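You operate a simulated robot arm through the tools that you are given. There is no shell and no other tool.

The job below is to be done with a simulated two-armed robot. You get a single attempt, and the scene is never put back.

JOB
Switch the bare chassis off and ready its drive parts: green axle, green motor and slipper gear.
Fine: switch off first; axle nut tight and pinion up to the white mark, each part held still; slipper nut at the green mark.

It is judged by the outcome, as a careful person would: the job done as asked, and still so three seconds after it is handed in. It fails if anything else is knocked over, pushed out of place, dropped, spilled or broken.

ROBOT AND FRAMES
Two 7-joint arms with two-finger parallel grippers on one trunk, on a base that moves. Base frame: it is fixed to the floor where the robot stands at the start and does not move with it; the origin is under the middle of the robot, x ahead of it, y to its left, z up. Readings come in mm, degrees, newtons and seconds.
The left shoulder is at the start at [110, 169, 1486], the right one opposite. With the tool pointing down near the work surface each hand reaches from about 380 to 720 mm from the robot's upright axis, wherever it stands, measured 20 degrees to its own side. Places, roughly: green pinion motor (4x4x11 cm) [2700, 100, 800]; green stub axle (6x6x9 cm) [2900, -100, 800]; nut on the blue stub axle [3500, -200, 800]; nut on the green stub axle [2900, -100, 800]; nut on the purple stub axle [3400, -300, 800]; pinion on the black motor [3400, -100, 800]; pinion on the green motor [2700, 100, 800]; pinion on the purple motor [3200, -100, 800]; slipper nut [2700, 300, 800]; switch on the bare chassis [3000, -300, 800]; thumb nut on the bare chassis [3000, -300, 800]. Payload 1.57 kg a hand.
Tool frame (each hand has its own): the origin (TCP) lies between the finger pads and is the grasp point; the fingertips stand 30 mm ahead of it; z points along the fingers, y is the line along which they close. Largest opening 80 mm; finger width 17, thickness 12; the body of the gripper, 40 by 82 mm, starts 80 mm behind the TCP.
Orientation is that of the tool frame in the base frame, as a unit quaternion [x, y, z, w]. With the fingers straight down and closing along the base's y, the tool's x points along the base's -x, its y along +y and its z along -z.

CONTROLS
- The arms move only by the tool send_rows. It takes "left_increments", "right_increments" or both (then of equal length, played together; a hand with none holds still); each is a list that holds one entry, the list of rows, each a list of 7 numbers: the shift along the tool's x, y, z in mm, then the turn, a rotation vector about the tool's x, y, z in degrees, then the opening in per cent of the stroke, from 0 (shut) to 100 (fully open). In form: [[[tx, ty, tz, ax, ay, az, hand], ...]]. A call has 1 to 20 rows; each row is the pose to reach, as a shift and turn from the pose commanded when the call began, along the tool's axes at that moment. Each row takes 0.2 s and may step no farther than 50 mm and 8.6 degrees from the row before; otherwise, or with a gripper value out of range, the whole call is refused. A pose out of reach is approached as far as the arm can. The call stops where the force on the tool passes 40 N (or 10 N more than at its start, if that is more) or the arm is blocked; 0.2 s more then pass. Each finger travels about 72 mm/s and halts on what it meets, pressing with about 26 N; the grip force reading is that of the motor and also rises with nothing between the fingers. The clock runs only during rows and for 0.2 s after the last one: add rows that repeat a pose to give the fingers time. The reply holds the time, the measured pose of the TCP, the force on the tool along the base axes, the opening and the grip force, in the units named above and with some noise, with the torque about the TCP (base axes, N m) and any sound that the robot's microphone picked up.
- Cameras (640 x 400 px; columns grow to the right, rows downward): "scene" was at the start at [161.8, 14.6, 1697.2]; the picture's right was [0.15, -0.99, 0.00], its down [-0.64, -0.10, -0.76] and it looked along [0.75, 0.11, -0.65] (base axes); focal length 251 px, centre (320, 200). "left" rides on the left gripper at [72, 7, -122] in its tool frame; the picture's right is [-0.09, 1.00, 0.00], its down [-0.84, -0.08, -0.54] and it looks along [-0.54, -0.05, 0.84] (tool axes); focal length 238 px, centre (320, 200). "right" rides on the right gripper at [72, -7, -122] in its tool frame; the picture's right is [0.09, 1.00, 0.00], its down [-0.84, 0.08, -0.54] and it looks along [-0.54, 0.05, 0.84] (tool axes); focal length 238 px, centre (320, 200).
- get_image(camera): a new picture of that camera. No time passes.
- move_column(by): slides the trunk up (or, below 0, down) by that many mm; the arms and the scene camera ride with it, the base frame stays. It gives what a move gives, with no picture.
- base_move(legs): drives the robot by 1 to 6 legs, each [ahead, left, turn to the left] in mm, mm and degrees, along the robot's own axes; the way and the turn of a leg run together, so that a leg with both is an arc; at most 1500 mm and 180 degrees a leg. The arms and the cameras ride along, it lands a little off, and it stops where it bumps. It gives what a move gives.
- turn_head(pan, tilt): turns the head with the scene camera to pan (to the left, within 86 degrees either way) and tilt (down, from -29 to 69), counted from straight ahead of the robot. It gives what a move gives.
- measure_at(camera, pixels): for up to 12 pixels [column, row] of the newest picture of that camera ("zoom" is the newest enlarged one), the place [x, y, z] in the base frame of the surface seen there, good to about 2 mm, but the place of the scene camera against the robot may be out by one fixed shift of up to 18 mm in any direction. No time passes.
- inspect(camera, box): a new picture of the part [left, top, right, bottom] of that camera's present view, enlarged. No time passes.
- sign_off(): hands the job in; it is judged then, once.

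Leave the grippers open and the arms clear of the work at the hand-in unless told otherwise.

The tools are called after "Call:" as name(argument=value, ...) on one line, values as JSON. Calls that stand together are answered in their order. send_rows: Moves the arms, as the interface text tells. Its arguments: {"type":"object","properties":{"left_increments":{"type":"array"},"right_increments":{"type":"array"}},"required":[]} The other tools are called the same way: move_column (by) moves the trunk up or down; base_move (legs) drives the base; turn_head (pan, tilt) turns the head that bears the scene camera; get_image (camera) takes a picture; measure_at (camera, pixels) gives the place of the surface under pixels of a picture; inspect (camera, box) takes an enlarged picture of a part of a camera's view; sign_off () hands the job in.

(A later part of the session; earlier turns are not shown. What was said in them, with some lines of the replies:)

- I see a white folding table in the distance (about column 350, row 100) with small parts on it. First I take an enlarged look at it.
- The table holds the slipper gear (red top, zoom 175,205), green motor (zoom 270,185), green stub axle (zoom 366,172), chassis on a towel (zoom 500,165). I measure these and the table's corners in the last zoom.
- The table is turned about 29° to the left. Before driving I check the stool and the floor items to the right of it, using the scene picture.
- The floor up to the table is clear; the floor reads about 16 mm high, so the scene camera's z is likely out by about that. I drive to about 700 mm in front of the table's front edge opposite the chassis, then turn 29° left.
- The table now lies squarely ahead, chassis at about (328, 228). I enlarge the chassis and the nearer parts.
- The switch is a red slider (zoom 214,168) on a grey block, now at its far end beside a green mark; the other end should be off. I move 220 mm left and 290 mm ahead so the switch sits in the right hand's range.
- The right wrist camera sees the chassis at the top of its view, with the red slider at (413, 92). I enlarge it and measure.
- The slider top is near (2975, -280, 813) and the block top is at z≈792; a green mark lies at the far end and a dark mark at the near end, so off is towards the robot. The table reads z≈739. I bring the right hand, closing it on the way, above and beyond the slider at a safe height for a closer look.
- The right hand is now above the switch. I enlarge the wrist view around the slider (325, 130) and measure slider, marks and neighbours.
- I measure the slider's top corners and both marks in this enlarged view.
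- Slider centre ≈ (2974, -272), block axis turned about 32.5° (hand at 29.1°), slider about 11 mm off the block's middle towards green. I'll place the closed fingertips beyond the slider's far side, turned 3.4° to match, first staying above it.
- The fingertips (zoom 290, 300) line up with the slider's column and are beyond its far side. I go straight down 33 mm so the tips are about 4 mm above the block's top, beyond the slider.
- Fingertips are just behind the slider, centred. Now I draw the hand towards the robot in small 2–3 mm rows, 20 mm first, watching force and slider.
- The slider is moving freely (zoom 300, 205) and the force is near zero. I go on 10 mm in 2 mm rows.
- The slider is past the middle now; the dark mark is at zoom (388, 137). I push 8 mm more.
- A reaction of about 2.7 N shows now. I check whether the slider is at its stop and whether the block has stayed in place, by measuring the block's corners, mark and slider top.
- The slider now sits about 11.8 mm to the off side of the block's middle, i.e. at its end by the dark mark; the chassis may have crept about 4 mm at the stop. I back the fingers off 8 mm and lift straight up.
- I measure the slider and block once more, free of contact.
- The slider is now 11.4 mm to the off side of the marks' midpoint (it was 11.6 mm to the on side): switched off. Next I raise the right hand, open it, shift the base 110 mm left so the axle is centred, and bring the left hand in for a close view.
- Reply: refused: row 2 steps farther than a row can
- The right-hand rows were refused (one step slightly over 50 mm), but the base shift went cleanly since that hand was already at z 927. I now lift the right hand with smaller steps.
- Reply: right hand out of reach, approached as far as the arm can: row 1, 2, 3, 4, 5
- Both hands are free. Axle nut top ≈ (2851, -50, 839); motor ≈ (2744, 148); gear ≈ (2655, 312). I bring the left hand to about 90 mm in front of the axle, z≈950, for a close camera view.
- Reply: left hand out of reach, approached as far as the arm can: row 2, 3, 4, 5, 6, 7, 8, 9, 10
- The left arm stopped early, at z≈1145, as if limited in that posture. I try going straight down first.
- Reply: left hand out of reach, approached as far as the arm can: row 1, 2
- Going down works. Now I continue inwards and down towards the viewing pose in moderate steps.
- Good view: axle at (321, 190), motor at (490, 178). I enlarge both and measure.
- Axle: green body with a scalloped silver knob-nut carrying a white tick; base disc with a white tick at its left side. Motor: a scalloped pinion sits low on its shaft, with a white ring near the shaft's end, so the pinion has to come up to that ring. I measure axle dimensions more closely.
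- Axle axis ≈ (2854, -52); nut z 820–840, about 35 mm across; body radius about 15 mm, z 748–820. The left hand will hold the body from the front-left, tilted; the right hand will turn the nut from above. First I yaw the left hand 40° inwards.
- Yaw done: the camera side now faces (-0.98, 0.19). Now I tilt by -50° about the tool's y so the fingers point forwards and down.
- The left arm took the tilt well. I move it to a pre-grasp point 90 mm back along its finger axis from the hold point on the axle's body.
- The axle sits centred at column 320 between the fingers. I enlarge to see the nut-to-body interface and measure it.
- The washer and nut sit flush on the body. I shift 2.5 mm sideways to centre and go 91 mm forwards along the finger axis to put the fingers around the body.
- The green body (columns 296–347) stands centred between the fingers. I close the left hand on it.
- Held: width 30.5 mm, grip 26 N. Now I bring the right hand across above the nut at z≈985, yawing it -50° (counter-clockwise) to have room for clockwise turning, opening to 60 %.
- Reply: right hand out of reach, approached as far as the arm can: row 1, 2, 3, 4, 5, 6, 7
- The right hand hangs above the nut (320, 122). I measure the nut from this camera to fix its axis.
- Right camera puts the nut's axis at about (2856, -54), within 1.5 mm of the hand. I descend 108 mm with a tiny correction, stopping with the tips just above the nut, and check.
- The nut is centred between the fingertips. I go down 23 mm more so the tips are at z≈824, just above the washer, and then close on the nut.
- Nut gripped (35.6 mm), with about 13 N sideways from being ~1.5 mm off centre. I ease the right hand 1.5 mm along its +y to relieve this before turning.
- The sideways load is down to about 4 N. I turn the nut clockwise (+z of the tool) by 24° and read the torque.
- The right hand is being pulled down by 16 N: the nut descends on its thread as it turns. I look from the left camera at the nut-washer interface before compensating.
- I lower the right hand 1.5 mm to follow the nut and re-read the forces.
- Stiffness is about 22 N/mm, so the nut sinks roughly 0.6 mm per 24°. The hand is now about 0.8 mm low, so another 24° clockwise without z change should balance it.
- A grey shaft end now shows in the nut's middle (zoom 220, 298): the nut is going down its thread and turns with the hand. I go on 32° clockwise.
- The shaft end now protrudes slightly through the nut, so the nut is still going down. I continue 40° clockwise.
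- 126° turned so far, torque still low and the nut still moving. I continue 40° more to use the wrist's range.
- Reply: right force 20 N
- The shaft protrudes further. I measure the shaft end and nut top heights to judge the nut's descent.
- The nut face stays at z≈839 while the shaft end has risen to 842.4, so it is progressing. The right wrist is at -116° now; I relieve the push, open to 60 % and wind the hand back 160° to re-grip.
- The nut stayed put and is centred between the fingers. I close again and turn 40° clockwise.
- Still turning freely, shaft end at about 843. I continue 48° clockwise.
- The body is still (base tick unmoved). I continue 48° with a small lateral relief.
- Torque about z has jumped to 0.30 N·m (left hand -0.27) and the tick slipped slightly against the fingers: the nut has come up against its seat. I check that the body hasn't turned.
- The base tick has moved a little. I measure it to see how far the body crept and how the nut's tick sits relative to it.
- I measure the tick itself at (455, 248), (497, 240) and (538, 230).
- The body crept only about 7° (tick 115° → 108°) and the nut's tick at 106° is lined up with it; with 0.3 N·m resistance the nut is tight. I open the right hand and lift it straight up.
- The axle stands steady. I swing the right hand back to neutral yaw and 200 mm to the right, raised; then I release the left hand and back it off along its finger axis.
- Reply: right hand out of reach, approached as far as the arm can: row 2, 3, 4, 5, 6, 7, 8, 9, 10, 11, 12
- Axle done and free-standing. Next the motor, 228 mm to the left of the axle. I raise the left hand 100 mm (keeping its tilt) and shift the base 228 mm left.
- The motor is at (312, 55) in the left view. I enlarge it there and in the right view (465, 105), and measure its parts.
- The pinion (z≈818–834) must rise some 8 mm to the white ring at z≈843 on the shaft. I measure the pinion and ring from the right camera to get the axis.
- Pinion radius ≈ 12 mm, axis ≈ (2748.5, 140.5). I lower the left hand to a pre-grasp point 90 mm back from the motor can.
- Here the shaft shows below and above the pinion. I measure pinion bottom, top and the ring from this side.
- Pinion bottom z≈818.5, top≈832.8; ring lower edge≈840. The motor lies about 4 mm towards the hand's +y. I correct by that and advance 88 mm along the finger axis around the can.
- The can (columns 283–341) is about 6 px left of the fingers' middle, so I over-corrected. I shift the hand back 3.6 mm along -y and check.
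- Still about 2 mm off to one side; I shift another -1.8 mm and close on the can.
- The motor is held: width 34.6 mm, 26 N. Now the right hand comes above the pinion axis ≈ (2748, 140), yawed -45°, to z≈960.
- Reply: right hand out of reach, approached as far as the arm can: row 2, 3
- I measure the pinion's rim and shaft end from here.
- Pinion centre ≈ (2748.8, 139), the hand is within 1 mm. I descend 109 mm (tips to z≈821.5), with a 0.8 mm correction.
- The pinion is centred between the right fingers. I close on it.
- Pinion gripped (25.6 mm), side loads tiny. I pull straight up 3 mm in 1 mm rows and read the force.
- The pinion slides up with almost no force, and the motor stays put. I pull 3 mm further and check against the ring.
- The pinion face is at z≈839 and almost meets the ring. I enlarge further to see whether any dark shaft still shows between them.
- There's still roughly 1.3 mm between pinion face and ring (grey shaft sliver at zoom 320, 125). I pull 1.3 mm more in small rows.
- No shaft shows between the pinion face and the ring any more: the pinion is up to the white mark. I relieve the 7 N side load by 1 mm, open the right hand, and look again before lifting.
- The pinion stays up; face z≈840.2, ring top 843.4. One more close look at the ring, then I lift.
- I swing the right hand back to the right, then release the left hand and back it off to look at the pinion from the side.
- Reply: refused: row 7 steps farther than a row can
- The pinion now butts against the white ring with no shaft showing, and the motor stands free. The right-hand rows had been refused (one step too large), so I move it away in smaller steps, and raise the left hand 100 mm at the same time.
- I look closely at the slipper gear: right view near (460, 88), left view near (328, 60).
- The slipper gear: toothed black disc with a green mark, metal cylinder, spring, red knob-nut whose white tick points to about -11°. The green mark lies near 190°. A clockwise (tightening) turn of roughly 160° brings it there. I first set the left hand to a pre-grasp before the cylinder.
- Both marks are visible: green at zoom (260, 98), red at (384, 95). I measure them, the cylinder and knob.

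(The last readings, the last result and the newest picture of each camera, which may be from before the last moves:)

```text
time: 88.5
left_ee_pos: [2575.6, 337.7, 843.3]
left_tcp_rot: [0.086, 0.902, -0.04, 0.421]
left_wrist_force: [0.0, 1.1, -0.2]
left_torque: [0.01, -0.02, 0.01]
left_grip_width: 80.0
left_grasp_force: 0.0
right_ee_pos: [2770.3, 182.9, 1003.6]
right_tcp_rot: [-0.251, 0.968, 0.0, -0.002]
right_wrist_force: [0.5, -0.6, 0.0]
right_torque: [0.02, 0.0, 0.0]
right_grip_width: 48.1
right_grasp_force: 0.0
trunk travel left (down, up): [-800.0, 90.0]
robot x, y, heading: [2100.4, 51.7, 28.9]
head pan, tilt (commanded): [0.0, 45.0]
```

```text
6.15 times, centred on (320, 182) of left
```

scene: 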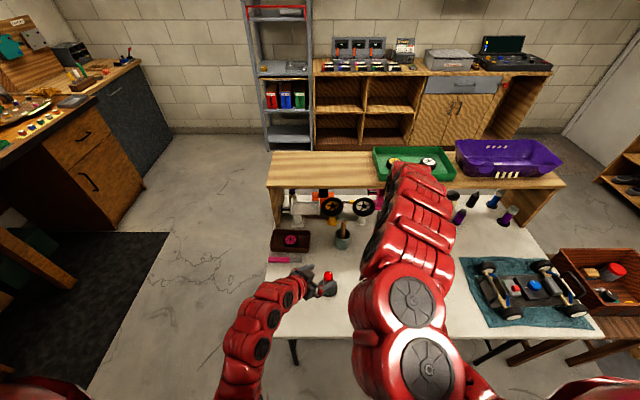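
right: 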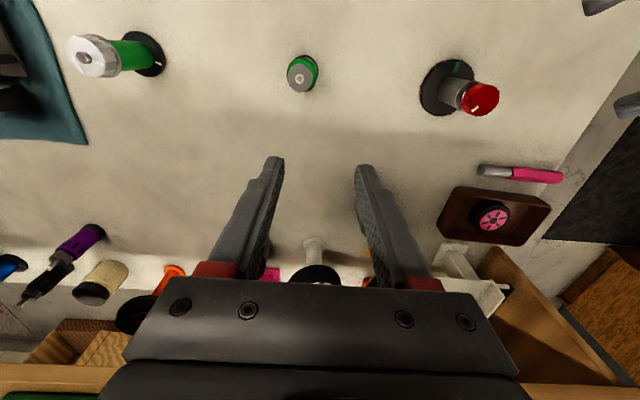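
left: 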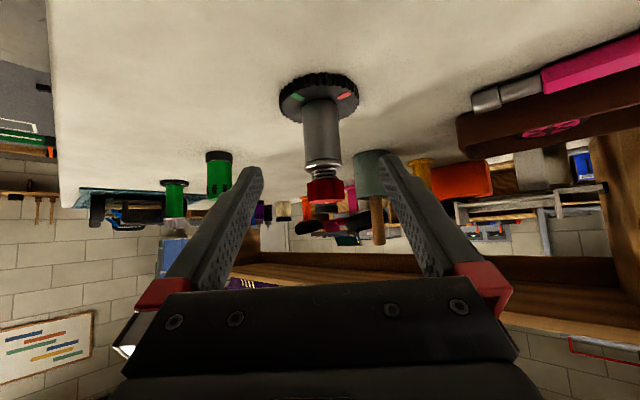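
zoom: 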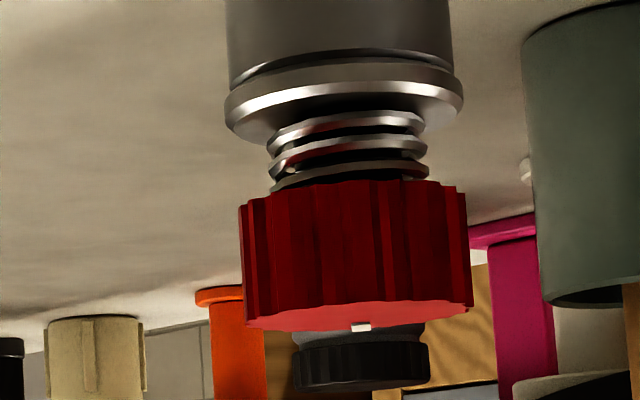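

Axis ≈ (2648, 327); green mark at ≈ 214.5°, red mark at ≈ 116°. Clockwise from the tick at -11° the green mark comes first after about 134°. The cylinder is about 1.6 mm to the hand's +y; I correct and advance 88.7 mm around it.

Call:
send_rows(left_increments=[[[0.5, 1.6, 22, 0, 0, 0, 100], [1, 1.6, 45, 0, 0, 0, 100], [1.5, 1.6, 68, 0, 0, 0, 100], [1.5, 1.6, 88.7, 0, 0, 0, 100], [1.5, 1.6, 88.7, 0, 0, 0, 80], [1.5, 1.6, 88.7, 0, 0, 0, 80]]])

Call:
inspect(camera="left", box=[220, 100, 420, 290])

```text
time: 89.9
left_ee_pos: [2640.0, 325.5, 785.9]
left_tcp_rot: [0.086, 0.902, -0.041, 0.421]
left_wrist_force: [-0.6, 0.3, 0.0]
left_torque: [0.02, 0.02, 0.02]
left_grip_width: 64.0
left_grasp_force: 0.0
right_ee_pos: [2771.2, 182.6, 1005.1]
right_tcp_rot: [-0.251, 0.968, 0.0, -0.002]
right_wrist_force: [0.1, -0.6, 0.3]
right_torque: [-0.04, -0.01, -0.02]
right_grip_width: 48.1
right_grasp_force: 0.0
trunk travel left (down, up): [-800.0, 90.0]
robot x, y, heading: [2102.0, 54.4, 29.2]
head pan, tilt (commanded): [0.0, 45.0]
```

```text
2.11 times, centred on (320, 195) of left
```

zoom: 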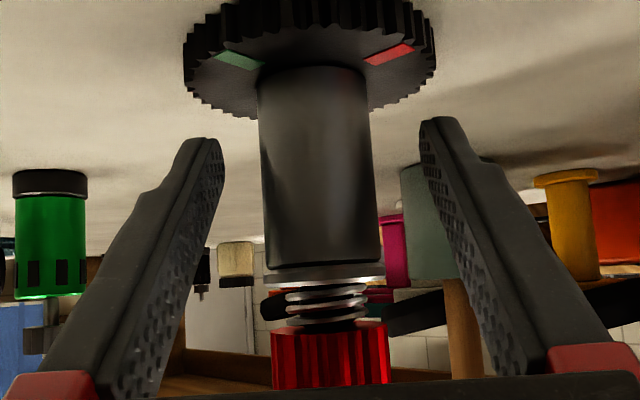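

The cylinder is nearly centred (zoom 263–377 between inner faces 212 and 440). I shift -1.2 mm and close.

Call:
send_rows(left_increments=[[[0, -1.2, 0, 0, 0, 0, 70], [0, -1.2, 0, 0, 0, 0, 55], [0, -1.2, 0, 0, 0, 0, 45], [0, -1.2, 0, 0, 0, 0, 35], [0, -1.2, 0, 0, 0, 0, 25], [0, -1.2, 0, 0, 0, 0, 25]]])

Call:
inspect(camera="left", box=[220, 100, 420, 290])

```text
time: 91.3
left_ee_pos: [2641.0, 325.1, 785.5]
left_tcp_rot: [0.086, 0.903, -0.041, 0.42]
left_wrist_force: [1.0, -0.3, 0.5]
left_torque: [-0.01, 0.03, -0.02]
left_grip_width: 32.5
left_grasp_force: 26.3
right_ee_pos: [2770.5, 182.1, 1004.4]
right_tcp_rot: [-0.251, 0.968, 0.0, -0.002]
right_wrist_force: [-0.1, -0.6, 0.5]
right_torque: [-0.01, -0.02, 0.02]
right_grip_width: 48.2
right_grasp_force: 0.1
trunk travel left (down, up): [-800.0, 90.0]
robot x, y, heading: [2096.1, 52.9, 29.0]
head pan, tilt (commanded): [0.0, 45.0]
```

```text
2.11 times, centred on (320, 195) of left
```

zoom: 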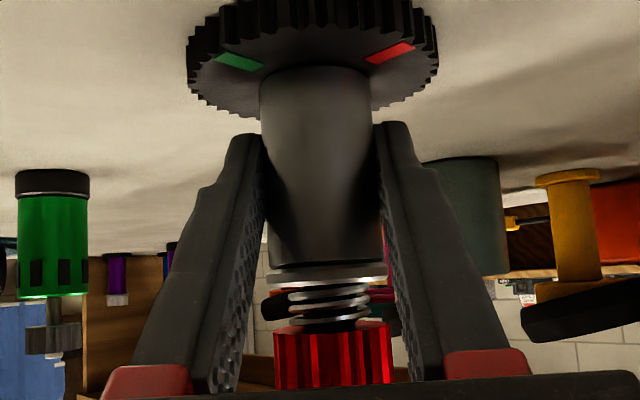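

Held: 32.5 mm, 26 N. The right hand now comes above the red nut, axis ≈ (2648, 324.5), yawing -55° to leave room for about 135° clockwise.

Call:
send_rows(right_increments=[[[5, 26, 6, 0, 0, -8, 60], [10, 52, 12, 0, 0, -16, 60], [16, 79, 18, 0, 0, -24, 60], [21, 105, 25, 0, 0, -32, 60], [27, 132, 31, 0, 0, -40, 60], [32, 158, 38, 0, 0, -48, 60], [38, 184, 44, 0, 0, -55, 60], [38, 184, 44, 0, 0, -55, 60]]])

Call:
get_image(camera="right")

Call:
inspect(camera="right", box=[250, 70, 410, 190])

```text
time: 93.1
left_ee_pos: [2639.5, 325.4, 784.9]
left_tcp_rot: [0.086, 0.902, -0.041, 0.421]
left_wrist_force: [-0.4, 1.2, 1.0]
left_torque: [-0.04, 0.0, 0.03]
left_grip_width: 32.6
left_grasp_force: 25.7
right_ee_pos: [2647.4, 324.1, 960.9]
right_tcp_rot: [-0.669, 0.743, 0.001, -0.003]
right_wrist_force: [-0.6, -0.5, 0.3]
right_torque: [0.04, 0.0, 0.0]
right_grip_width: 48.2
right_grasp_force: 0.1
trunk travel left (down, up): [-800.0, 90.0]
robot x, y, heading: [2102.3, 52.8, 28.9]
head pan, tilt (commanded): [0.0, 45.0]
```

```text
taken
```

right: 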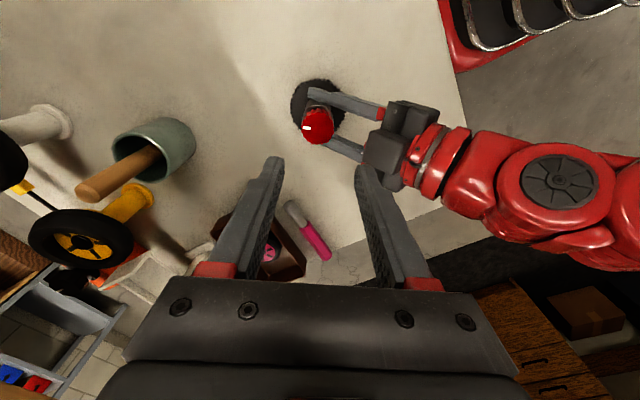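

```text
3.33 times, centred on (330, 130) of right
```

zoom: 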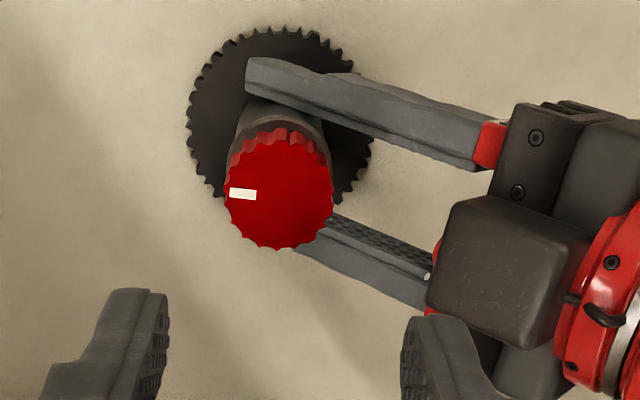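

I measure the knob's rim, its tick and any visible mark from this view.

Call:
measure_at(camera="zoom", pixels=[[230, 193], [254, 194], [332, 195], [226, 195], [278, 145], [278, 245], [278, 195], [243, 193]])

```text
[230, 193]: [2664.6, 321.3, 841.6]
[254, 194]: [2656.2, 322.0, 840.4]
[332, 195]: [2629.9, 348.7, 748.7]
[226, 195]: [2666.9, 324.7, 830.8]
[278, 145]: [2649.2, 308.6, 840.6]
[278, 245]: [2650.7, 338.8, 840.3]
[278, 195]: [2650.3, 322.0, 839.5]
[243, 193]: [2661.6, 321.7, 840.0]
```

Knob centre ≈ (2649.5, 323.7), tick at -9.4°. I shift -1.6 mm along y and descend 103 mm so the tips are at z≈828 around the red nut.

Call:
send_rows(right_increments=[[[0, -1.6, 35, 0, 0, 0, 60], [0, -1.6, 70, 0, 0, 0, 60], [0, -1.6, 88, 0, 0, 0, 60], [0, -1.6, 97, 0, 0, 0, 60], [0, -1.6, 103, 0, 0, 0, 60], [0, -1.6, 103, 0, 0, 0, 60]]])

Call:
inspect(camera="right", box=[240, 110, 400, 220])

Call:
inspect(camera="left", box=[220, 100, 420, 290])

```text
time: 94.5
left_ee_pos: [2641.0, 324.6, 785.6]
left_tcp_rot: [0.087, 0.903, -0.042, 0.42]
left_wrist_force: [0.1, 0.4, 1.6]
left_torque: [-0.05, -0.02, -0.05]
left_grip_width: 32.3
left_grasp_force: 26.6
right_ee_pos: [2649.4, 324.4, 857.8]
right_tcp_rot: [-0.669, 0.743, 0.001, -0.002]
right_wrist_force: [0.3, 0.0, 0.0]
right_torque: [0.03, 0.01, -0.01]
right_grip_width: 48.3
right_grasp_force: 0.1
trunk travel left (down, up): [-800.0, 90.0]
robot x, y, heading: [2101.5, 55.0, 29.1]
head pan, tilt (commanded): [0.0, 45.0]
```

```text
3.64 times, centred on (320, 165) of right
```

zoom: 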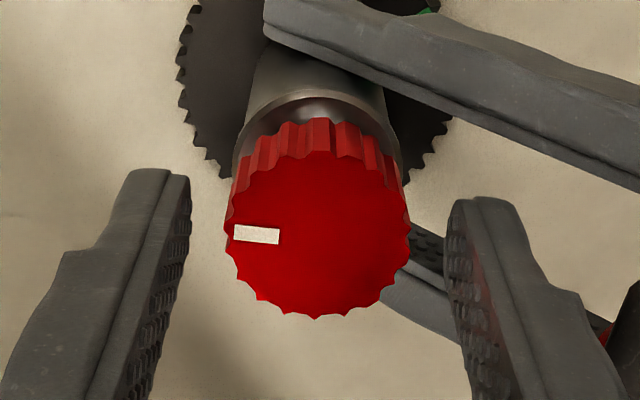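

```text
2.11 times, centred on (320, 195) of left
```

zoom: 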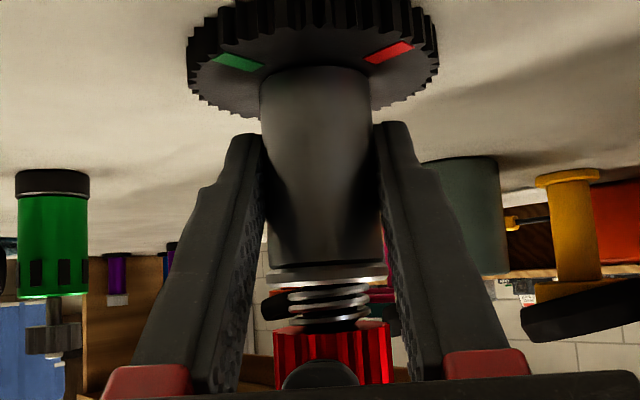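

The knob (columns 226–409) is centred within about 1 mm. I close on it and check loads.

Call:
send_rows(right_increments=[[[0, -0.6, 0, 0, 0, 0, 45], [0, -0.6, 0, 0, 0, 0, 30], [0, -0.6, 0, 0, 0, 0, 25], [0, -0.6, 0, 0, 0, 0, 25]]])

```text
time: 95.5
left_ee_pos: [2640.9, 325.4, 784.5]
left_tcp_rot: [0.086, 0.902, -0.04, 0.421]
left_wrist_force: [2.5, 0.3, 0.4]
left_torque: [0.02, 0.19, -0.06]
left_grip_width: 32.2
left_grasp_force: 26.3
right_ee_pos: [2649.9, 323.7, 858.3]
right_tcp_rot: [-0.669, 0.743, 0.0, -0.001]
right_wrist_force: [-2.1, 1.0, 1.3]
right_torque: [-0.04, -0.06, -0.01]
right_grip_width: 32.3
right_grasp_force: 26.0
trunk travel left (down, up): [-800.0, 90.0]
robot x, y, heading: [2097.4, 53.1, 28.7]
head pan, tilt (commanded): [0.0, 45.0]
```

Nut gripped (32.3 mm) with only 2 N of side load. I turn 40° clockwise and look at the torque and tick.

Call:
send_rows(right_increments=[[[0, 0, 0, 0, 0, 8, 25], [0, 0, 0, 0, 0, 16, 25], [0, 0, 0, 0, 0, 24, 25], [0, 0, 0, 0, 0, 32, 25], [0, 0, 0, 0, 0, 40, 25]]])

Call:
inspect(camera="right", box=[240, 110, 400, 220])

Call:
inspect(camera="left", box=[220, 100, 420, 290])

```text
time: 96.7
left_ee_pos: [2641.2, 325.1, 785.7]
left_tcp_rot: [0.086, 0.902, -0.041, 0.421]
left_wrist_force: [-3.5, 0.4, 1.6]
left_torque: [-0.26, -0.26, -0.02]
left_grip_width: 32.2
left_grasp_force: 25.6
right_ee_pos: [2651.1, 323.8, 857.7]
right_tcp_rot: [-0.373, 0.928, 0.001, -0.001]
right_wrist_force: [2.1, 0.0, 0.4]
right_torque: [0.04, 0.01, -0.01]
right_grip_width: 32.4
right_grasp_force: 26.2
trunk travel left (down, up): [-800.0, 90.0]
robot x, y, heading: [2107.0, 52.5, 29.4]
head pan, tilt (commanded): [0.0, 45.0]
```

```text
3.64 times, centred on (320, 165) of right
```

zoom: 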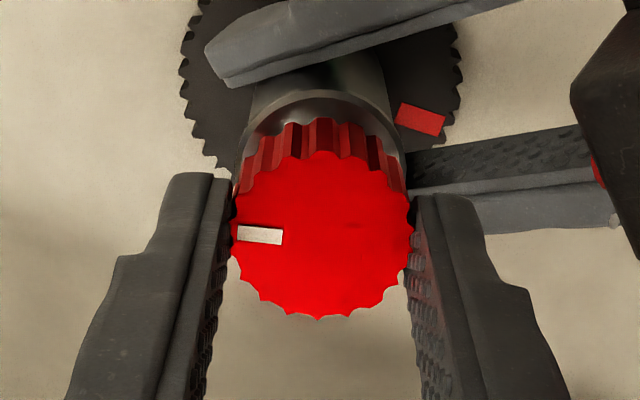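

```text
2.11 times, centred on (320, 195) of left
```

zoom: 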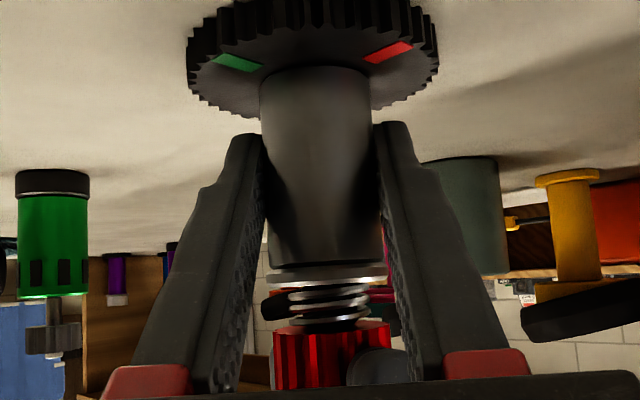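

Turning freely; the gear and its marks are still. Tick now at about -48°; about 98° to go. I turn 48° more.

Call:
send_rows(right_increments=[[[0, 0, 0, 0, 0, 8, 25], [0, 0, 0, 0, 0, 16, 25], [0, 0, 0, 0, 0, 24, 25], [0, 0, 0, 0, 0, 32, 25], [0, 0, 0, 0, 0, 40, 25], [0, 0, 0, 0, 0, 48, 25]]])

Call:
inspect(camera="right", box=[240, 110, 400, 220])

Call:
inspect(camera="left", box=[220, 100, 420, 290])

```text
time: 98.1
left_ee_pos: [2640.0, 325.2, 785.1]
left_tcp_rot: [0.087, 0.902, -0.041, 0.42]
left_wrist_force: [-4.1, 6.8, 0.4]
left_torque: [-0.24, -0.09, 0.01]
left_grip_width: 32.3
left_grasp_force: 26.1
right_ee_pos: [2651.5, 323.6, 857.9]
right_tcp_rot: [0.036, 0.999, 0.0, -0.001]
right_wrist_force: [6.3, -7.4, 4.0]
right_torque: [-0.11, -0.39, 0.0]
right_grip_width: 32.3
right_grasp_force: 25.6
trunk travel left (down, up): [-800.0, 90.0]
robot x, y, heading: [2100.4, 49.9, 29.1]
head pan, tilt (commanded): [0.0, 45.0]
```

```text
3.64 times, centred on (320, 165) of right
```

zoom: 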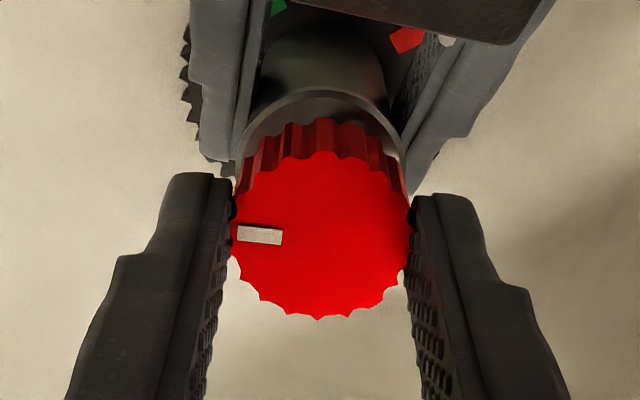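

```text
2.11 times, centred on (320, 195) of left
```

zoom: 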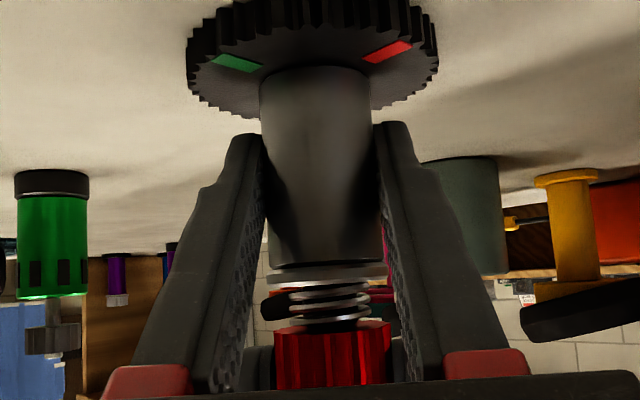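

Both marks show in the right view now: green at zoom (277, 6), red at (407, 40). I measure them with the knob and tick.

Call:
measure_at(camera="zoom", pixels=[[276, 5], [281, 12], [402, 43], [415, 33], [242, 233], [278, 238], [260, 235], [320, 155], [320, 312], [236, 235], [404, 235]])

Call:
inspect(camera="right", box=[290, 90, 370, 140])

```text
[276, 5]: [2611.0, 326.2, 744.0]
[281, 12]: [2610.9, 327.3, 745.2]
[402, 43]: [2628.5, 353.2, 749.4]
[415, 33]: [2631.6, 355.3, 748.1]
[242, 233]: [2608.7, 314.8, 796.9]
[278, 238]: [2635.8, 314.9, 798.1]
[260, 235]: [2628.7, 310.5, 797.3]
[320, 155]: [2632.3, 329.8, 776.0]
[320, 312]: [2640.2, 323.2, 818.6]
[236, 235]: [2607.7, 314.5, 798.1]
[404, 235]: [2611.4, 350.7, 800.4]
```

```text
8.00 times, centred on (330, 115) of right
```

zoom: 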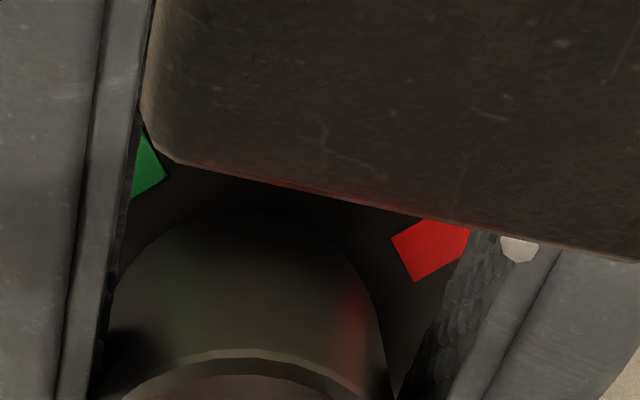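

Those readings belonged to the left picture. In this new enlargement of the right view I measure the green corner and the red mark.

Call:
measure_at(camera="zoom", pixels=[[160, 178], [150, 185], [140, 190], [148, 160], [400, 245], [418, 272], [440, 245]])

Call:
inspect(camera="right", box=[280, 140, 360, 210])

Call:
measure_at(camera="zoom", pixels=[[175, 218], [247, 227], [211, 222], [320, 100], [320, 350], [160, 225], [475, 225], [320, 225]])

```text
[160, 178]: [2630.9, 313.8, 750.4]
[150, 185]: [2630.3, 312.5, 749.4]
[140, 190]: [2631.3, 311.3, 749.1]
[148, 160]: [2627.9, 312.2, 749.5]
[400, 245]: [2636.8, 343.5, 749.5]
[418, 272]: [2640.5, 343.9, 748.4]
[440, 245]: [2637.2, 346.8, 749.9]
```

```text
5.71 times, centred on (320, 175) of right
```

zoom: 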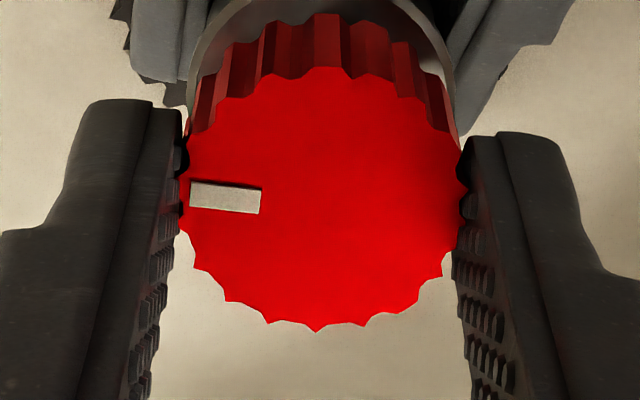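

```text
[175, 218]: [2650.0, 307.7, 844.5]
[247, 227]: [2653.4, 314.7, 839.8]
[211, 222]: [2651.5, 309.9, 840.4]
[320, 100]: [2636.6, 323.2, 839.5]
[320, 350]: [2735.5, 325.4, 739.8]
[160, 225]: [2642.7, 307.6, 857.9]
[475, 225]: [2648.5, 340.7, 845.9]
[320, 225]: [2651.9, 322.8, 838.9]
```

By both cameras the green mark's centre is at ≈ 215° and the tick is now at ≈ 264–266°, so about 49° remains. I relieve the side load and turn 48° clockwise.

Call:
send_rows(right_increments=[[[-0.7, -0.7, 0, 0, 0, 8, 25], [-0.7, -0.7, 0, 0, 0, 16, 25], [-0.7, -0.7, 0, 0, 0, 24, 25], [-0.7, -0.7, 0, 0, 0, 32, 25], [-0.7, -0.7, 0, 0, 0, 40, 25], [-0.7, -0.7, 0, 0, 0, 48, 25], [-0.7, -0.7, 0, 0, 0, 48, 25]]])

Call:
inspect(camera="left", box=[220, 100, 420, 290])

Call:
inspect(camera="right", box=[240, 80, 400, 220])

```text
time: 99.7
left_ee_pos: [2641.0, 325.5, 784.3]
left_tcp_rot: [0.087, 0.902, -0.041, 0.422]
left_wrist_force: [9.1, 9.5, -11.8]
left_torque: [-0.16, 0.09, -0.01]
left_grip_width: 32.4
left_grasp_force: 26.2
right_ee_pos: [2650.8, 324.0, 857.7]
right_tcp_rot: [0.44, 0.898, -0.002, -0.002]
right_wrist_force: [-7.6, -9.7, 18.5]
right_torque: [-0.29, 0.42, 0.01]
right_grip_width: 31.9
right_grasp_force: 26.3
trunk travel left (down, up): [-800.0, 90.0]
robot x, y, heading: [2104.3, 54.8, 29.1]
head pan, tilt (commanded): [0.0, 45.0]
```

```text
2.11 times, centred on (320, 195) of left
```

zoom: 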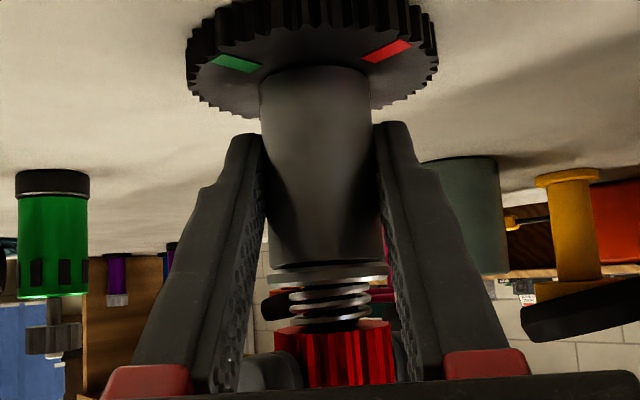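

```text
2.86 times, centred on (320, 150) of right
```

zoom: 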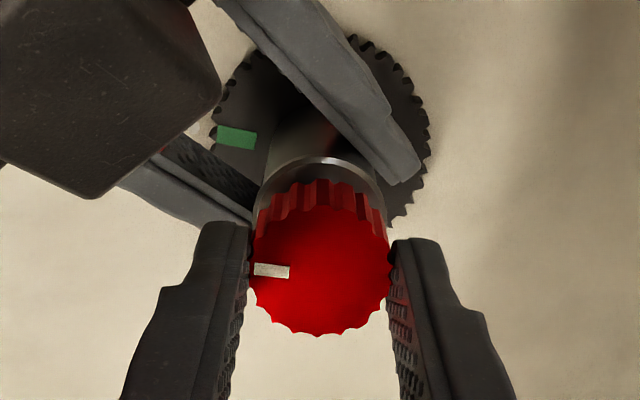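

Now the right view shows the green mark (zoom 236, 137) and the tick (272, 270) both pointing image-left. I measure mark corners, tick ends and knob rim to compare angles.

Call:
measure_at(camera="zoom", pixels=[[220, 129], [219, 142], [254, 133], [252, 147], [237, 137], [257, 269], [287, 273], [272, 270], [321, 210], [322, 333], [251, 265], [388, 265]])

```text
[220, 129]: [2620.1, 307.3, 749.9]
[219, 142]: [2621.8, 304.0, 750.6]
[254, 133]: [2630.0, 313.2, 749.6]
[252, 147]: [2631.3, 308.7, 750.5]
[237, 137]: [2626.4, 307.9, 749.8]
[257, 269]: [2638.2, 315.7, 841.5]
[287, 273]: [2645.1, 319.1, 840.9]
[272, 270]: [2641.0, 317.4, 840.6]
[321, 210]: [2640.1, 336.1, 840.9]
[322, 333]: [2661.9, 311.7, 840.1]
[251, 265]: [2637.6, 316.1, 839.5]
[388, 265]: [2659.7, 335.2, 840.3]
```

I take a higher enlargement of knob and mark together to compare directions more exactly.

Call:
inspect(camera="right", box=[275, 110, 365, 205])

Call:
inspect(camera="scene", box=[290, 250, 370, 310])

```text
4.21 times, centred on (320, 158) of right
```

zoom: 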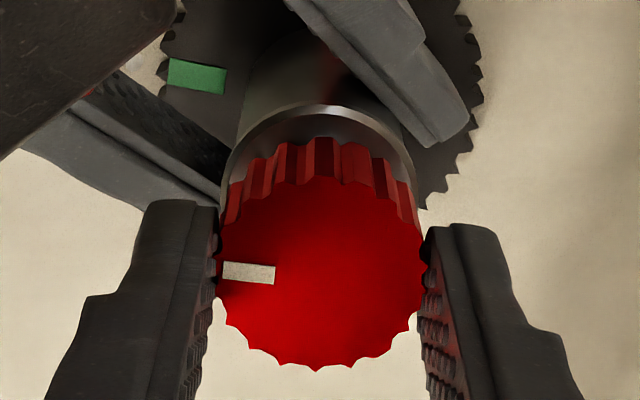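

```text
6.67 times, centred on (330, 280) of scene
```

zoom: 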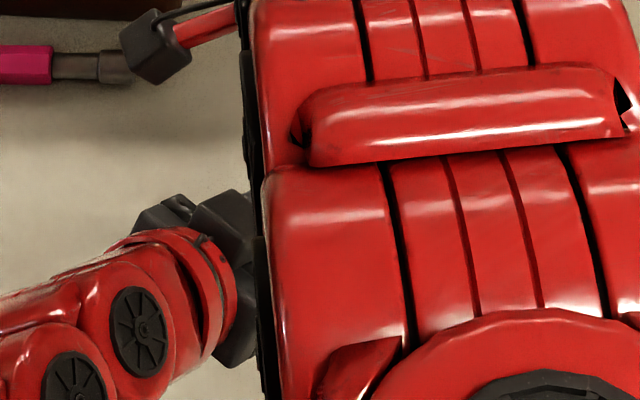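

By direction the green mark is at about 212–213° and the tick at about 216°, so roughly 3.5° more clockwise is wanted. I turn that bit while relieving the side and push loads.

Call:
send_rows(right_increments=[[[-0.2, -0.9, -0.5, 0, 0, 1.5, 25], [-0.2, -0.9, -0.5, 0, 0, 3.5, 25], [-0.2, -0.9, -0.5, 0, 0, 3.5, 25]]])

Call:
inspect(camera="right", box=[275, 110, 365, 205])

```text
time: 100.5
left_ee_pos: [2641.5, 325.2, 785.0]
left_tcp_rot: [0.086, 0.902, -0.041, 0.422]
left_wrist_force: [-0.9, 1.6, 3.2]
left_torque: [-0.23, 0.05, 0.0]
left_grip_width: 31.9
left_grasp_force: 26.4
right_ee_pos: [2650.1, 323.1, 858.0]
right_tcp_rot: [0.465, 0.885, -0.002, 0.0]
right_wrist_force: [0.6, -1.6, -2.5]
right_torque: [0.06, -0.18, 0.02]
right_grip_width: 32.1
right_grasp_force: 26.1
trunk travel left (down, up): [-800.0, 90.0]
robot x, y, heading: [2101.6, 53.9, 29.3]
head pan, tilt (commanded): [0.0, 45.0]
```

```text
4.21 times, centred on (320, 158) of right
```

zoom: 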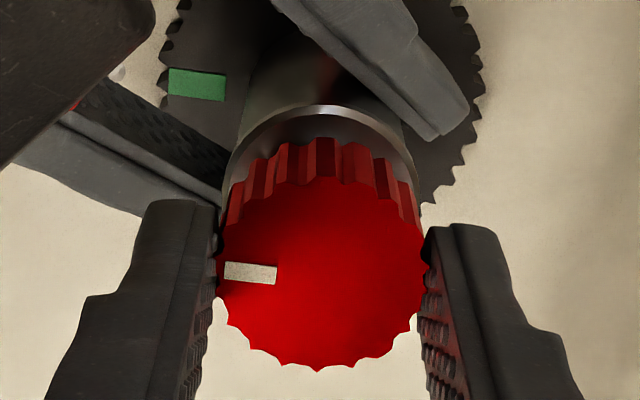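

The tick and the green mark now point the same way (both about 2° from the finger axis), and the loads are near zero. I open the right hand and lift it.

Call:
send_rows(right_increments=[[[0, 0, 0, 0, 0, 0, 40], [0, 0, 0, 0, 0, 0, 55], [0, 0, 0, 0, 0, 0, 60], [0, 0, 0, 0, 0, 0, 60], [0, 0, -15, 0, 0, 0, 60], [0, 0, -45, 0, 0, 0, 60], [0, 0, -85, 0, 0, 0, 60], [0, 0, -115, 0, 0, 0, 60]]])

Call:
inspect(camera="right", box=[260, 60, 400, 180])

```text
time: 102.3
left_ee_pos: [2641.2, 323.7, 784.6]
left_tcp_rot: [0.087, 0.902, -0.041, 0.42]
left_wrist_force: [-0.6, 0.9, 1.0]
left_torque: [-0.06, -0.03, -0.05]
left_grip_width: 32.4
left_grasp_force: 25.8
right_ee_pos: [2650.8, 322.8, 974.1]
right_tcp_rot: [0.465, 0.885, -0.002, -0.001]
right_wrist_force: [0.1, -0.2, 0.7]
right_torque: [0.0, -0.05, 0.0]
right_grip_width: 47.9
right_grasp_force: 0.1
trunk travel left (down, up): [-800.0, 90.0]
robot x, y, heading: [2098.4, 54.2, 28.9]
head pan, tilt (commanded): [0.0, 45.0]
```

```text
3.33 times, centred on (330, 120) of right
```

zoom: 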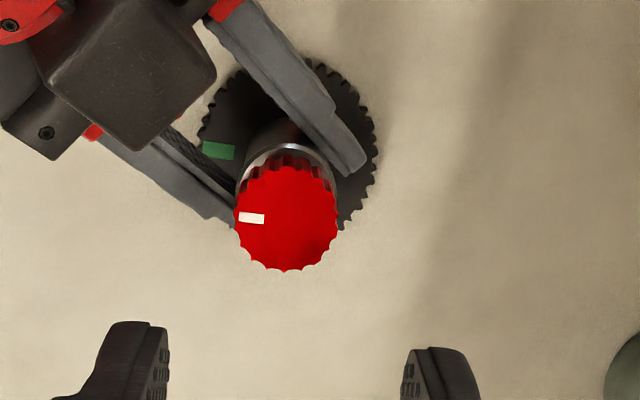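

I swing the right hand off to the right so the scene camera can see the gear.

Call:
send_rows(right_increments=[[[-18, -2, 0, 0, 0, -8, 60], [-36, -4, 0, 0, 0, -16, 60], [-54, -5, 0, 0, 0, -24, 60], [-72, -7, 0, 0, 0, -32, 60], [-90, -9, -5, 0, 0, -40, 60], [-108, -11, -10, 0, 0, -48, 60], [-126, -12, -15, 0, 0, -56, 60], [-144, -14, -20, 0, 0, -64, 60], [-162, -16, -25, 0, 0, -72, 60], [-180, -18, -30, 0, 0, -80, 60], [-200, -19, -30, 0, 0, -84, 60]]])

Call:
get_image(camera="scene")

Call:
get_image(camera="right")

```text
time: 104.7
left_ee_pos: [2640.7, 324.6, 785.7]
left_tcp_rot: [0.087, 0.902, -0.041, 0.421]
left_wrist_force: [-0.2, -0.3, 2.3]
left_torque: [-0.05, -0.04, -0.02]
left_grip_width: 32.3
left_grasp_force: 25.9
right_ee_pos: [2759.4, 151.7, 998.6]
right_tcp_rot: [-0.247, 0.969, 0.0, -0.004]
right_wrist_force: [0.7, -0.6, -0.2]
right_torque: [-0.03, 0.01, 0.02]
right_grip_width: 48.0
right_grasp_force: 0.1
right hand out of reach, approached as far as the arm can: row 5, 6, 7, 8, 9, 10, 11
trunk travel left (down, up): [-800.0, 90.0]
robot x, y, heading: [2099.0, 56.7, 29.1]
head pan, tilt (commanded): [0.0, 45.0]
```

```text
taken
```

scene: 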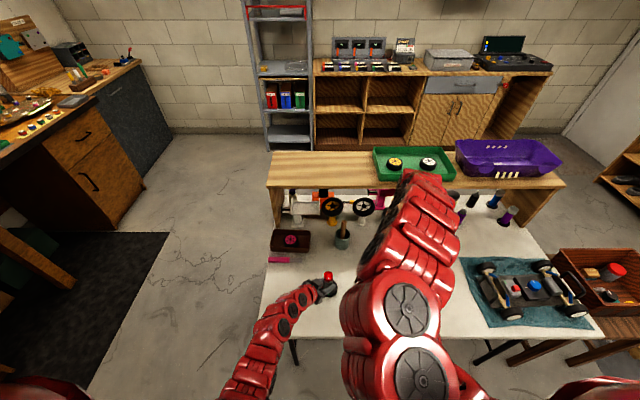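

```text
taken
```

right: 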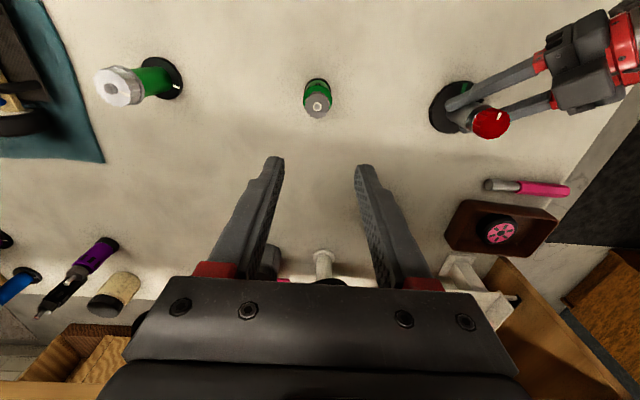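

The gear's knob shows at scene (327, 276) and at right view (490, 122). I enlarge both.

Call:
inspect(camera="scene", box=[310, 262, 346, 302])

Call:
inspect(camera="right", box=[425, 70, 525, 145])

```text
10.00 times, centred on (328, 282) of scene
```

zoom: 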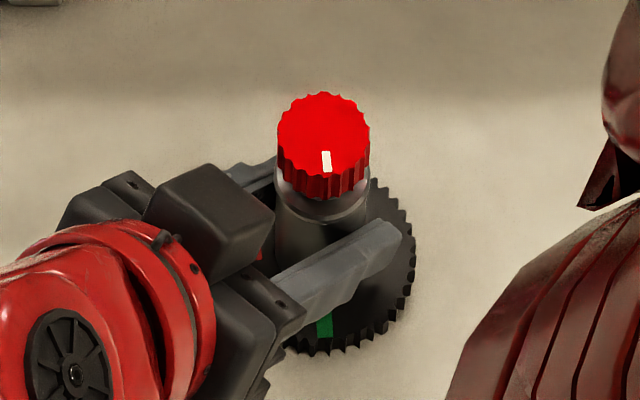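

```text
5.33 times, centred on (475, 108) of right
```

zoom: 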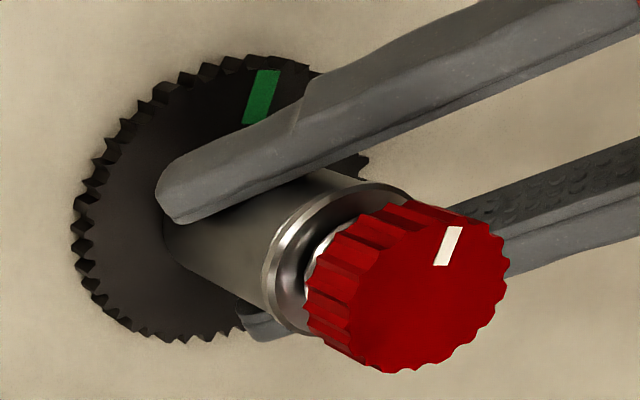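

From both views the tick and the green mark are parallel within about 2°: the slipper nut is at the green mark. I release the left hand, back it off along its fingers and raise it.

Call:
send_rows(left_increments=[[[0, 0, 0, 0, 0, 0, 55], [0, 0, 0, 0, 0, 0, 75], [0, 0, 0, 0, 0, 0, 95], [0, 0, 0, 0, 0, 0, 100], [0, 0, -20, 0, 0, 0, 100], [0, 0, -50, 0, 0, 0, 100], [0, 0, -90, 0, 0, 0, 100], [-25, 0, -111, 0, 0, 0, 100], [-50, 0, -132, 0, 0, 0, 100], [-77, 0, -154, 0, 0, 0, 100]]])

Call:
inspect(camera="right", box=[425, 70, 525, 145])

Call:
inspect(camera="scene", box=[310, 262, 346, 302])

```text
time: 106.9
left_ee_pos: [2572.4, 338.8, 942.8]
left_tcp_rot: [0.087, 0.902, -0.041, 0.42]
left_wrist_force: [-0.3, -0.5, 0.8]
left_torque: [0.03, -0.05, 0.0]
left_grip_width: 79.8
left_grasp_force: 0.1
right_ee_pos: [2760.1, 151.9, 998.7]
right_tcp_rot: [-0.246, 0.969, 0.0, -0.004]
right_wrist_force: [-0.3, -0.1, 0.3]
right_torque: [0.03, 0.02, -0.01]
right_grip_width: 48.1
right_grasp_force: 0.1
trunk travel left (down, up): [-800.0, 90.0]
robot x, y, heading: [2102.4, 53.1, 29.0]
head pan, tilt (commanded): [0.0, 45.0]
```

```text
5.33 times, centred on (475, 108) of right
```

zoom: 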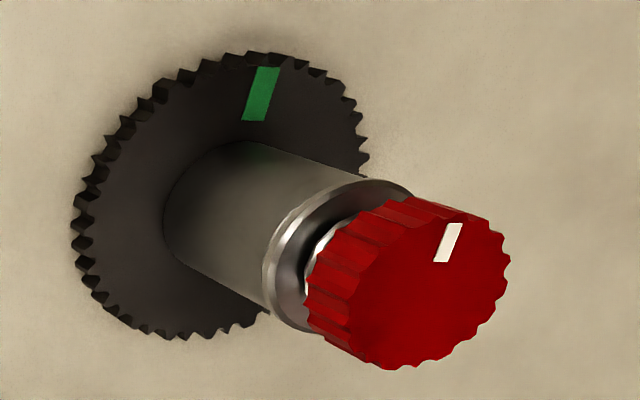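

```text
10.00 times, centred on (328, 282) of scene
```

zoom: 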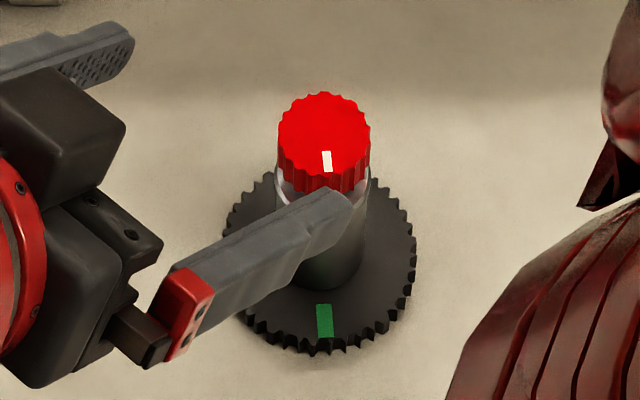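

The gear is free and its nut tick lines up with the green mark. I open the right hand fully and drive straight back 350 mm so the arms are clear, then check everything.

Call:
send_rows(right_increments=[[[0, 0, 0, 0, 0, 0, 80], [0, 0, 0, 0, 0, 0, 100], [0, 0, 0, 0, 0, 0, 100]]])

Call:
base_move(legs=[[-350, 0, 0], [0, -450, 0]])

Call:
get_image(camera="scene")

```text
time: 107.7
left_ee_pos: [2573.2, 338.5, 942.2]
left_tcp_rot: [0.087, 0.902, -0.041, 0.421]
left_wrist_force: [0.0, 0.1, -0.6]
left_torque: [0.02, 0.0, 0.0]
left_grip_width: 79.8
left_grasp_force: 0.1
right_ee_pos: [2759.4, 152.4, 998.4]
right_tcp_rot: [-0.246, 0.969, -0.001, -0.004]
right_wrist_force: [0.4, 1.1, 0.2]
right_torque: [-0.03, 0.02, 0.03]
right_grip_width: 80.0
right_grasp_force: 0.0
trunk travel left (down, up): [-800.0, 90.0]
robot x, y, heading: [2096.7, 55.6, 29.2]
head pan, tilt (commanded): [0.0, 45.0]
```

```text
time: 112.3
left_ee_pos: [2484.8, -222.6, 940.6]
left_tcp_rot: [0.085, 0.902, -0.04, 0.421]
left_wrist_force: [0.9, 0.0, -0.4]
left_torque: [0.01, -0.02, -0.03]
left_grip_width: 80.0
left_grasp_force: 0.1
right_ee_pos: [2673.4, -409.3, 999.3]
right_tcp_rot: [-0.248, 0.969, -0.001, -0.004]
right_wrist_force: [0.3, 0.5, -0.1]
right_torque: [-0.01, -0.03, 0.03]
right_grip_width: 79.8
right_grasp_force: 0.1
trunk travel left (down, up): [-800.0, 90.0]
robot x, y, heading: [2018.9, -513.3, 29.2]
head pan, tilt (commanded): [0.0, 45.0]
```

```text
taken
```

scene: 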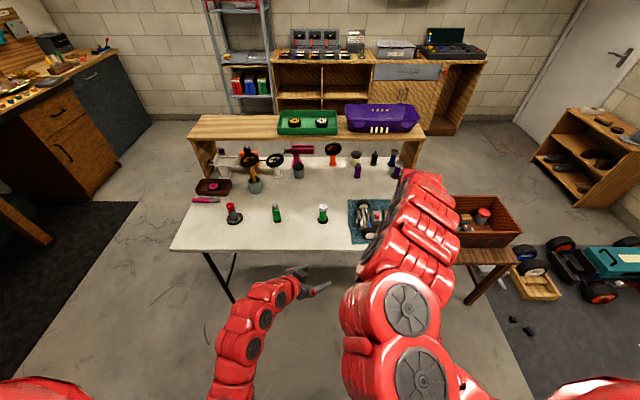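

Arms are clear of the table. I enlarge the three parts and the chassis in the scene view, and check the right wrist view.

Call:
inspect(camera="scene", box=[215, 190, 345, 240])

Call:
inspect(camera="scene", box=[340, 190, 420, 250])

Call:
get_image(camera="right")

```text
4.92 times, centred on (280, 215) of scene
```

zoom: 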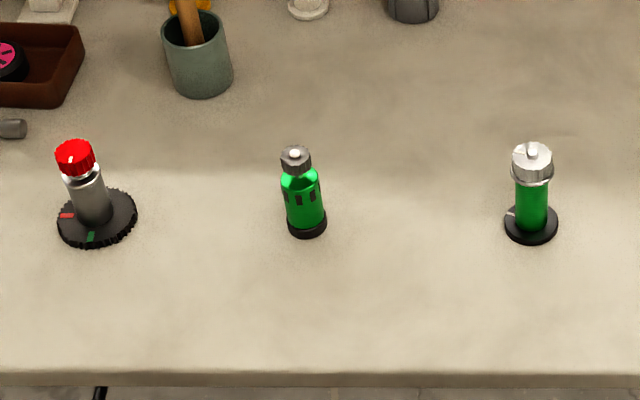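

```text
6.67 times, centred on (380, 220) of scene
```

zoom: 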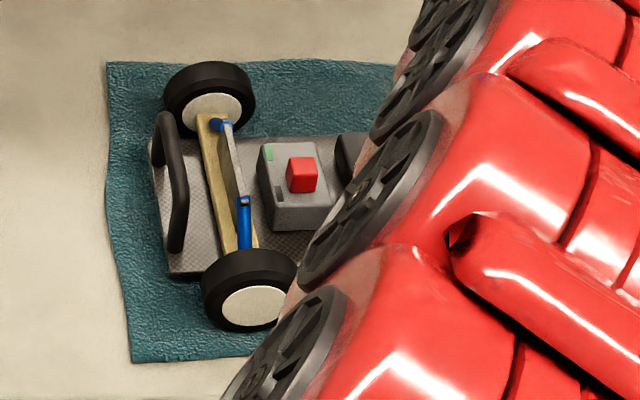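

```text
taken
```

right: 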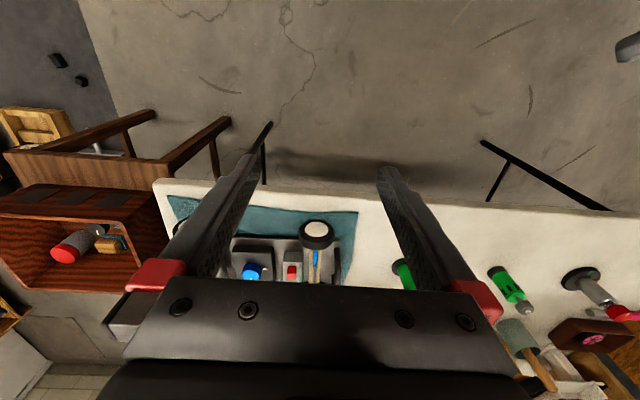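

All three parts stand as finished. For the switch I measure the slider's top corners and both marks once more in the scene view.

Call:
inspect(camera="scene", box=[355, 205, 385, 230])

Call:
inspect(camera="scene", box=[225, 195, 245, 230])

Call:
inspect(camera="scene", box=[310, 195, 335, 230])

Call:
inspect(camera="scene", box=[180, 140, 440, 250])

```text
16.00 times, centred on (370, 218) of scene
```

zoom: 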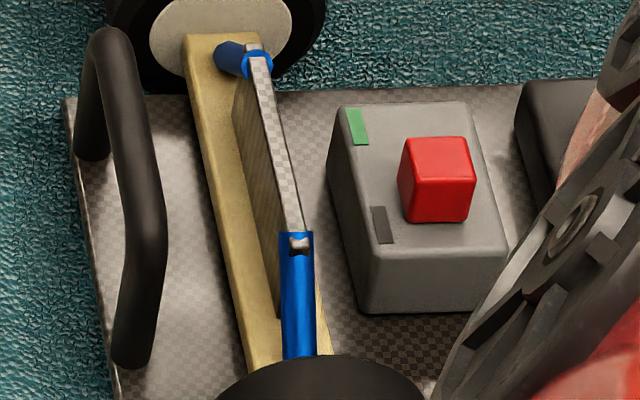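

```text
11.43 times, centred on (235, 212) of scene
```

zoom: 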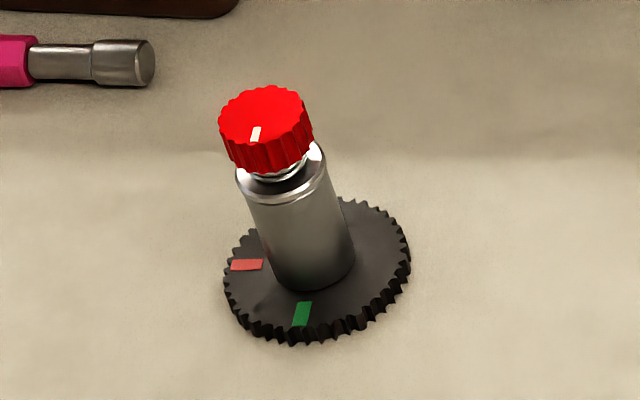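

```text
11.43 times, centred on (322, 212) of scene
```

zoom: 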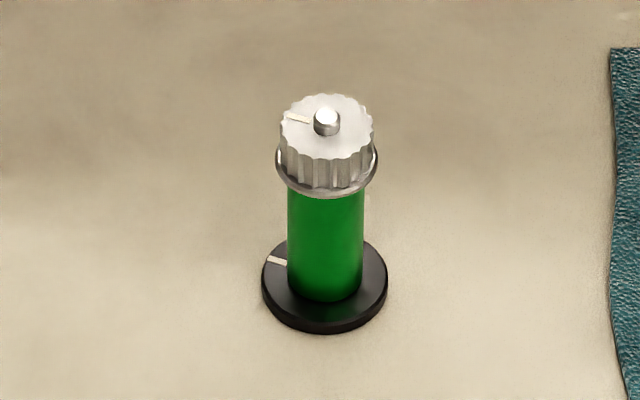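

```text
2.46 times, centred on (310, 195) of scene
```

zoom: 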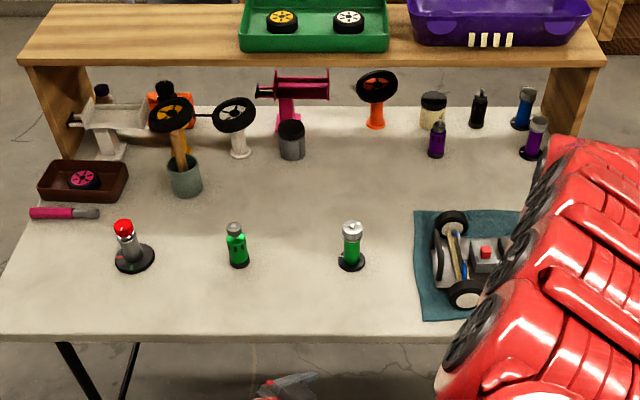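

Final check: the slider sits at the dark (off) mark end, the axle nut's tick is lined up with its base tick, the pinion is against the white ring, and the slipper nut's tick points along the green mark. All other things on the table stand as before, the grippers are open and the arms are clear, so I hand in.

Call:
sign_off()

```text
The job is handed in.
```

I finished all four parts of the job and handed it in; I haven't seen the judgement.

- **Switch (done first):** The slider on the bare chassis is now at the off end, by the dark mark. The chassis slid about 4 mm towards the robot when the slider hit its stop.
- **Green axle:** The left hand held the body while the right hand tightened the nut clockwise. It stopped at about 0.3 N·m, with its tick lined up with the tick on the base. The body turned about 7° in the grip as the nut seated.
- **Green motor:** With the motor held, I pulled the pinion up until its top face met the white ring. It stayed there when released.
- **Slipper gear:** With the gear held, I turned the nut about 140° clockwise. Its tick lines up with the green mark to within about 2°.

The last pictures show nothing else on the table knocked over or moved. The right arm hid part of the chassis in that view. Both grippers are open and the arms are clear of the table.
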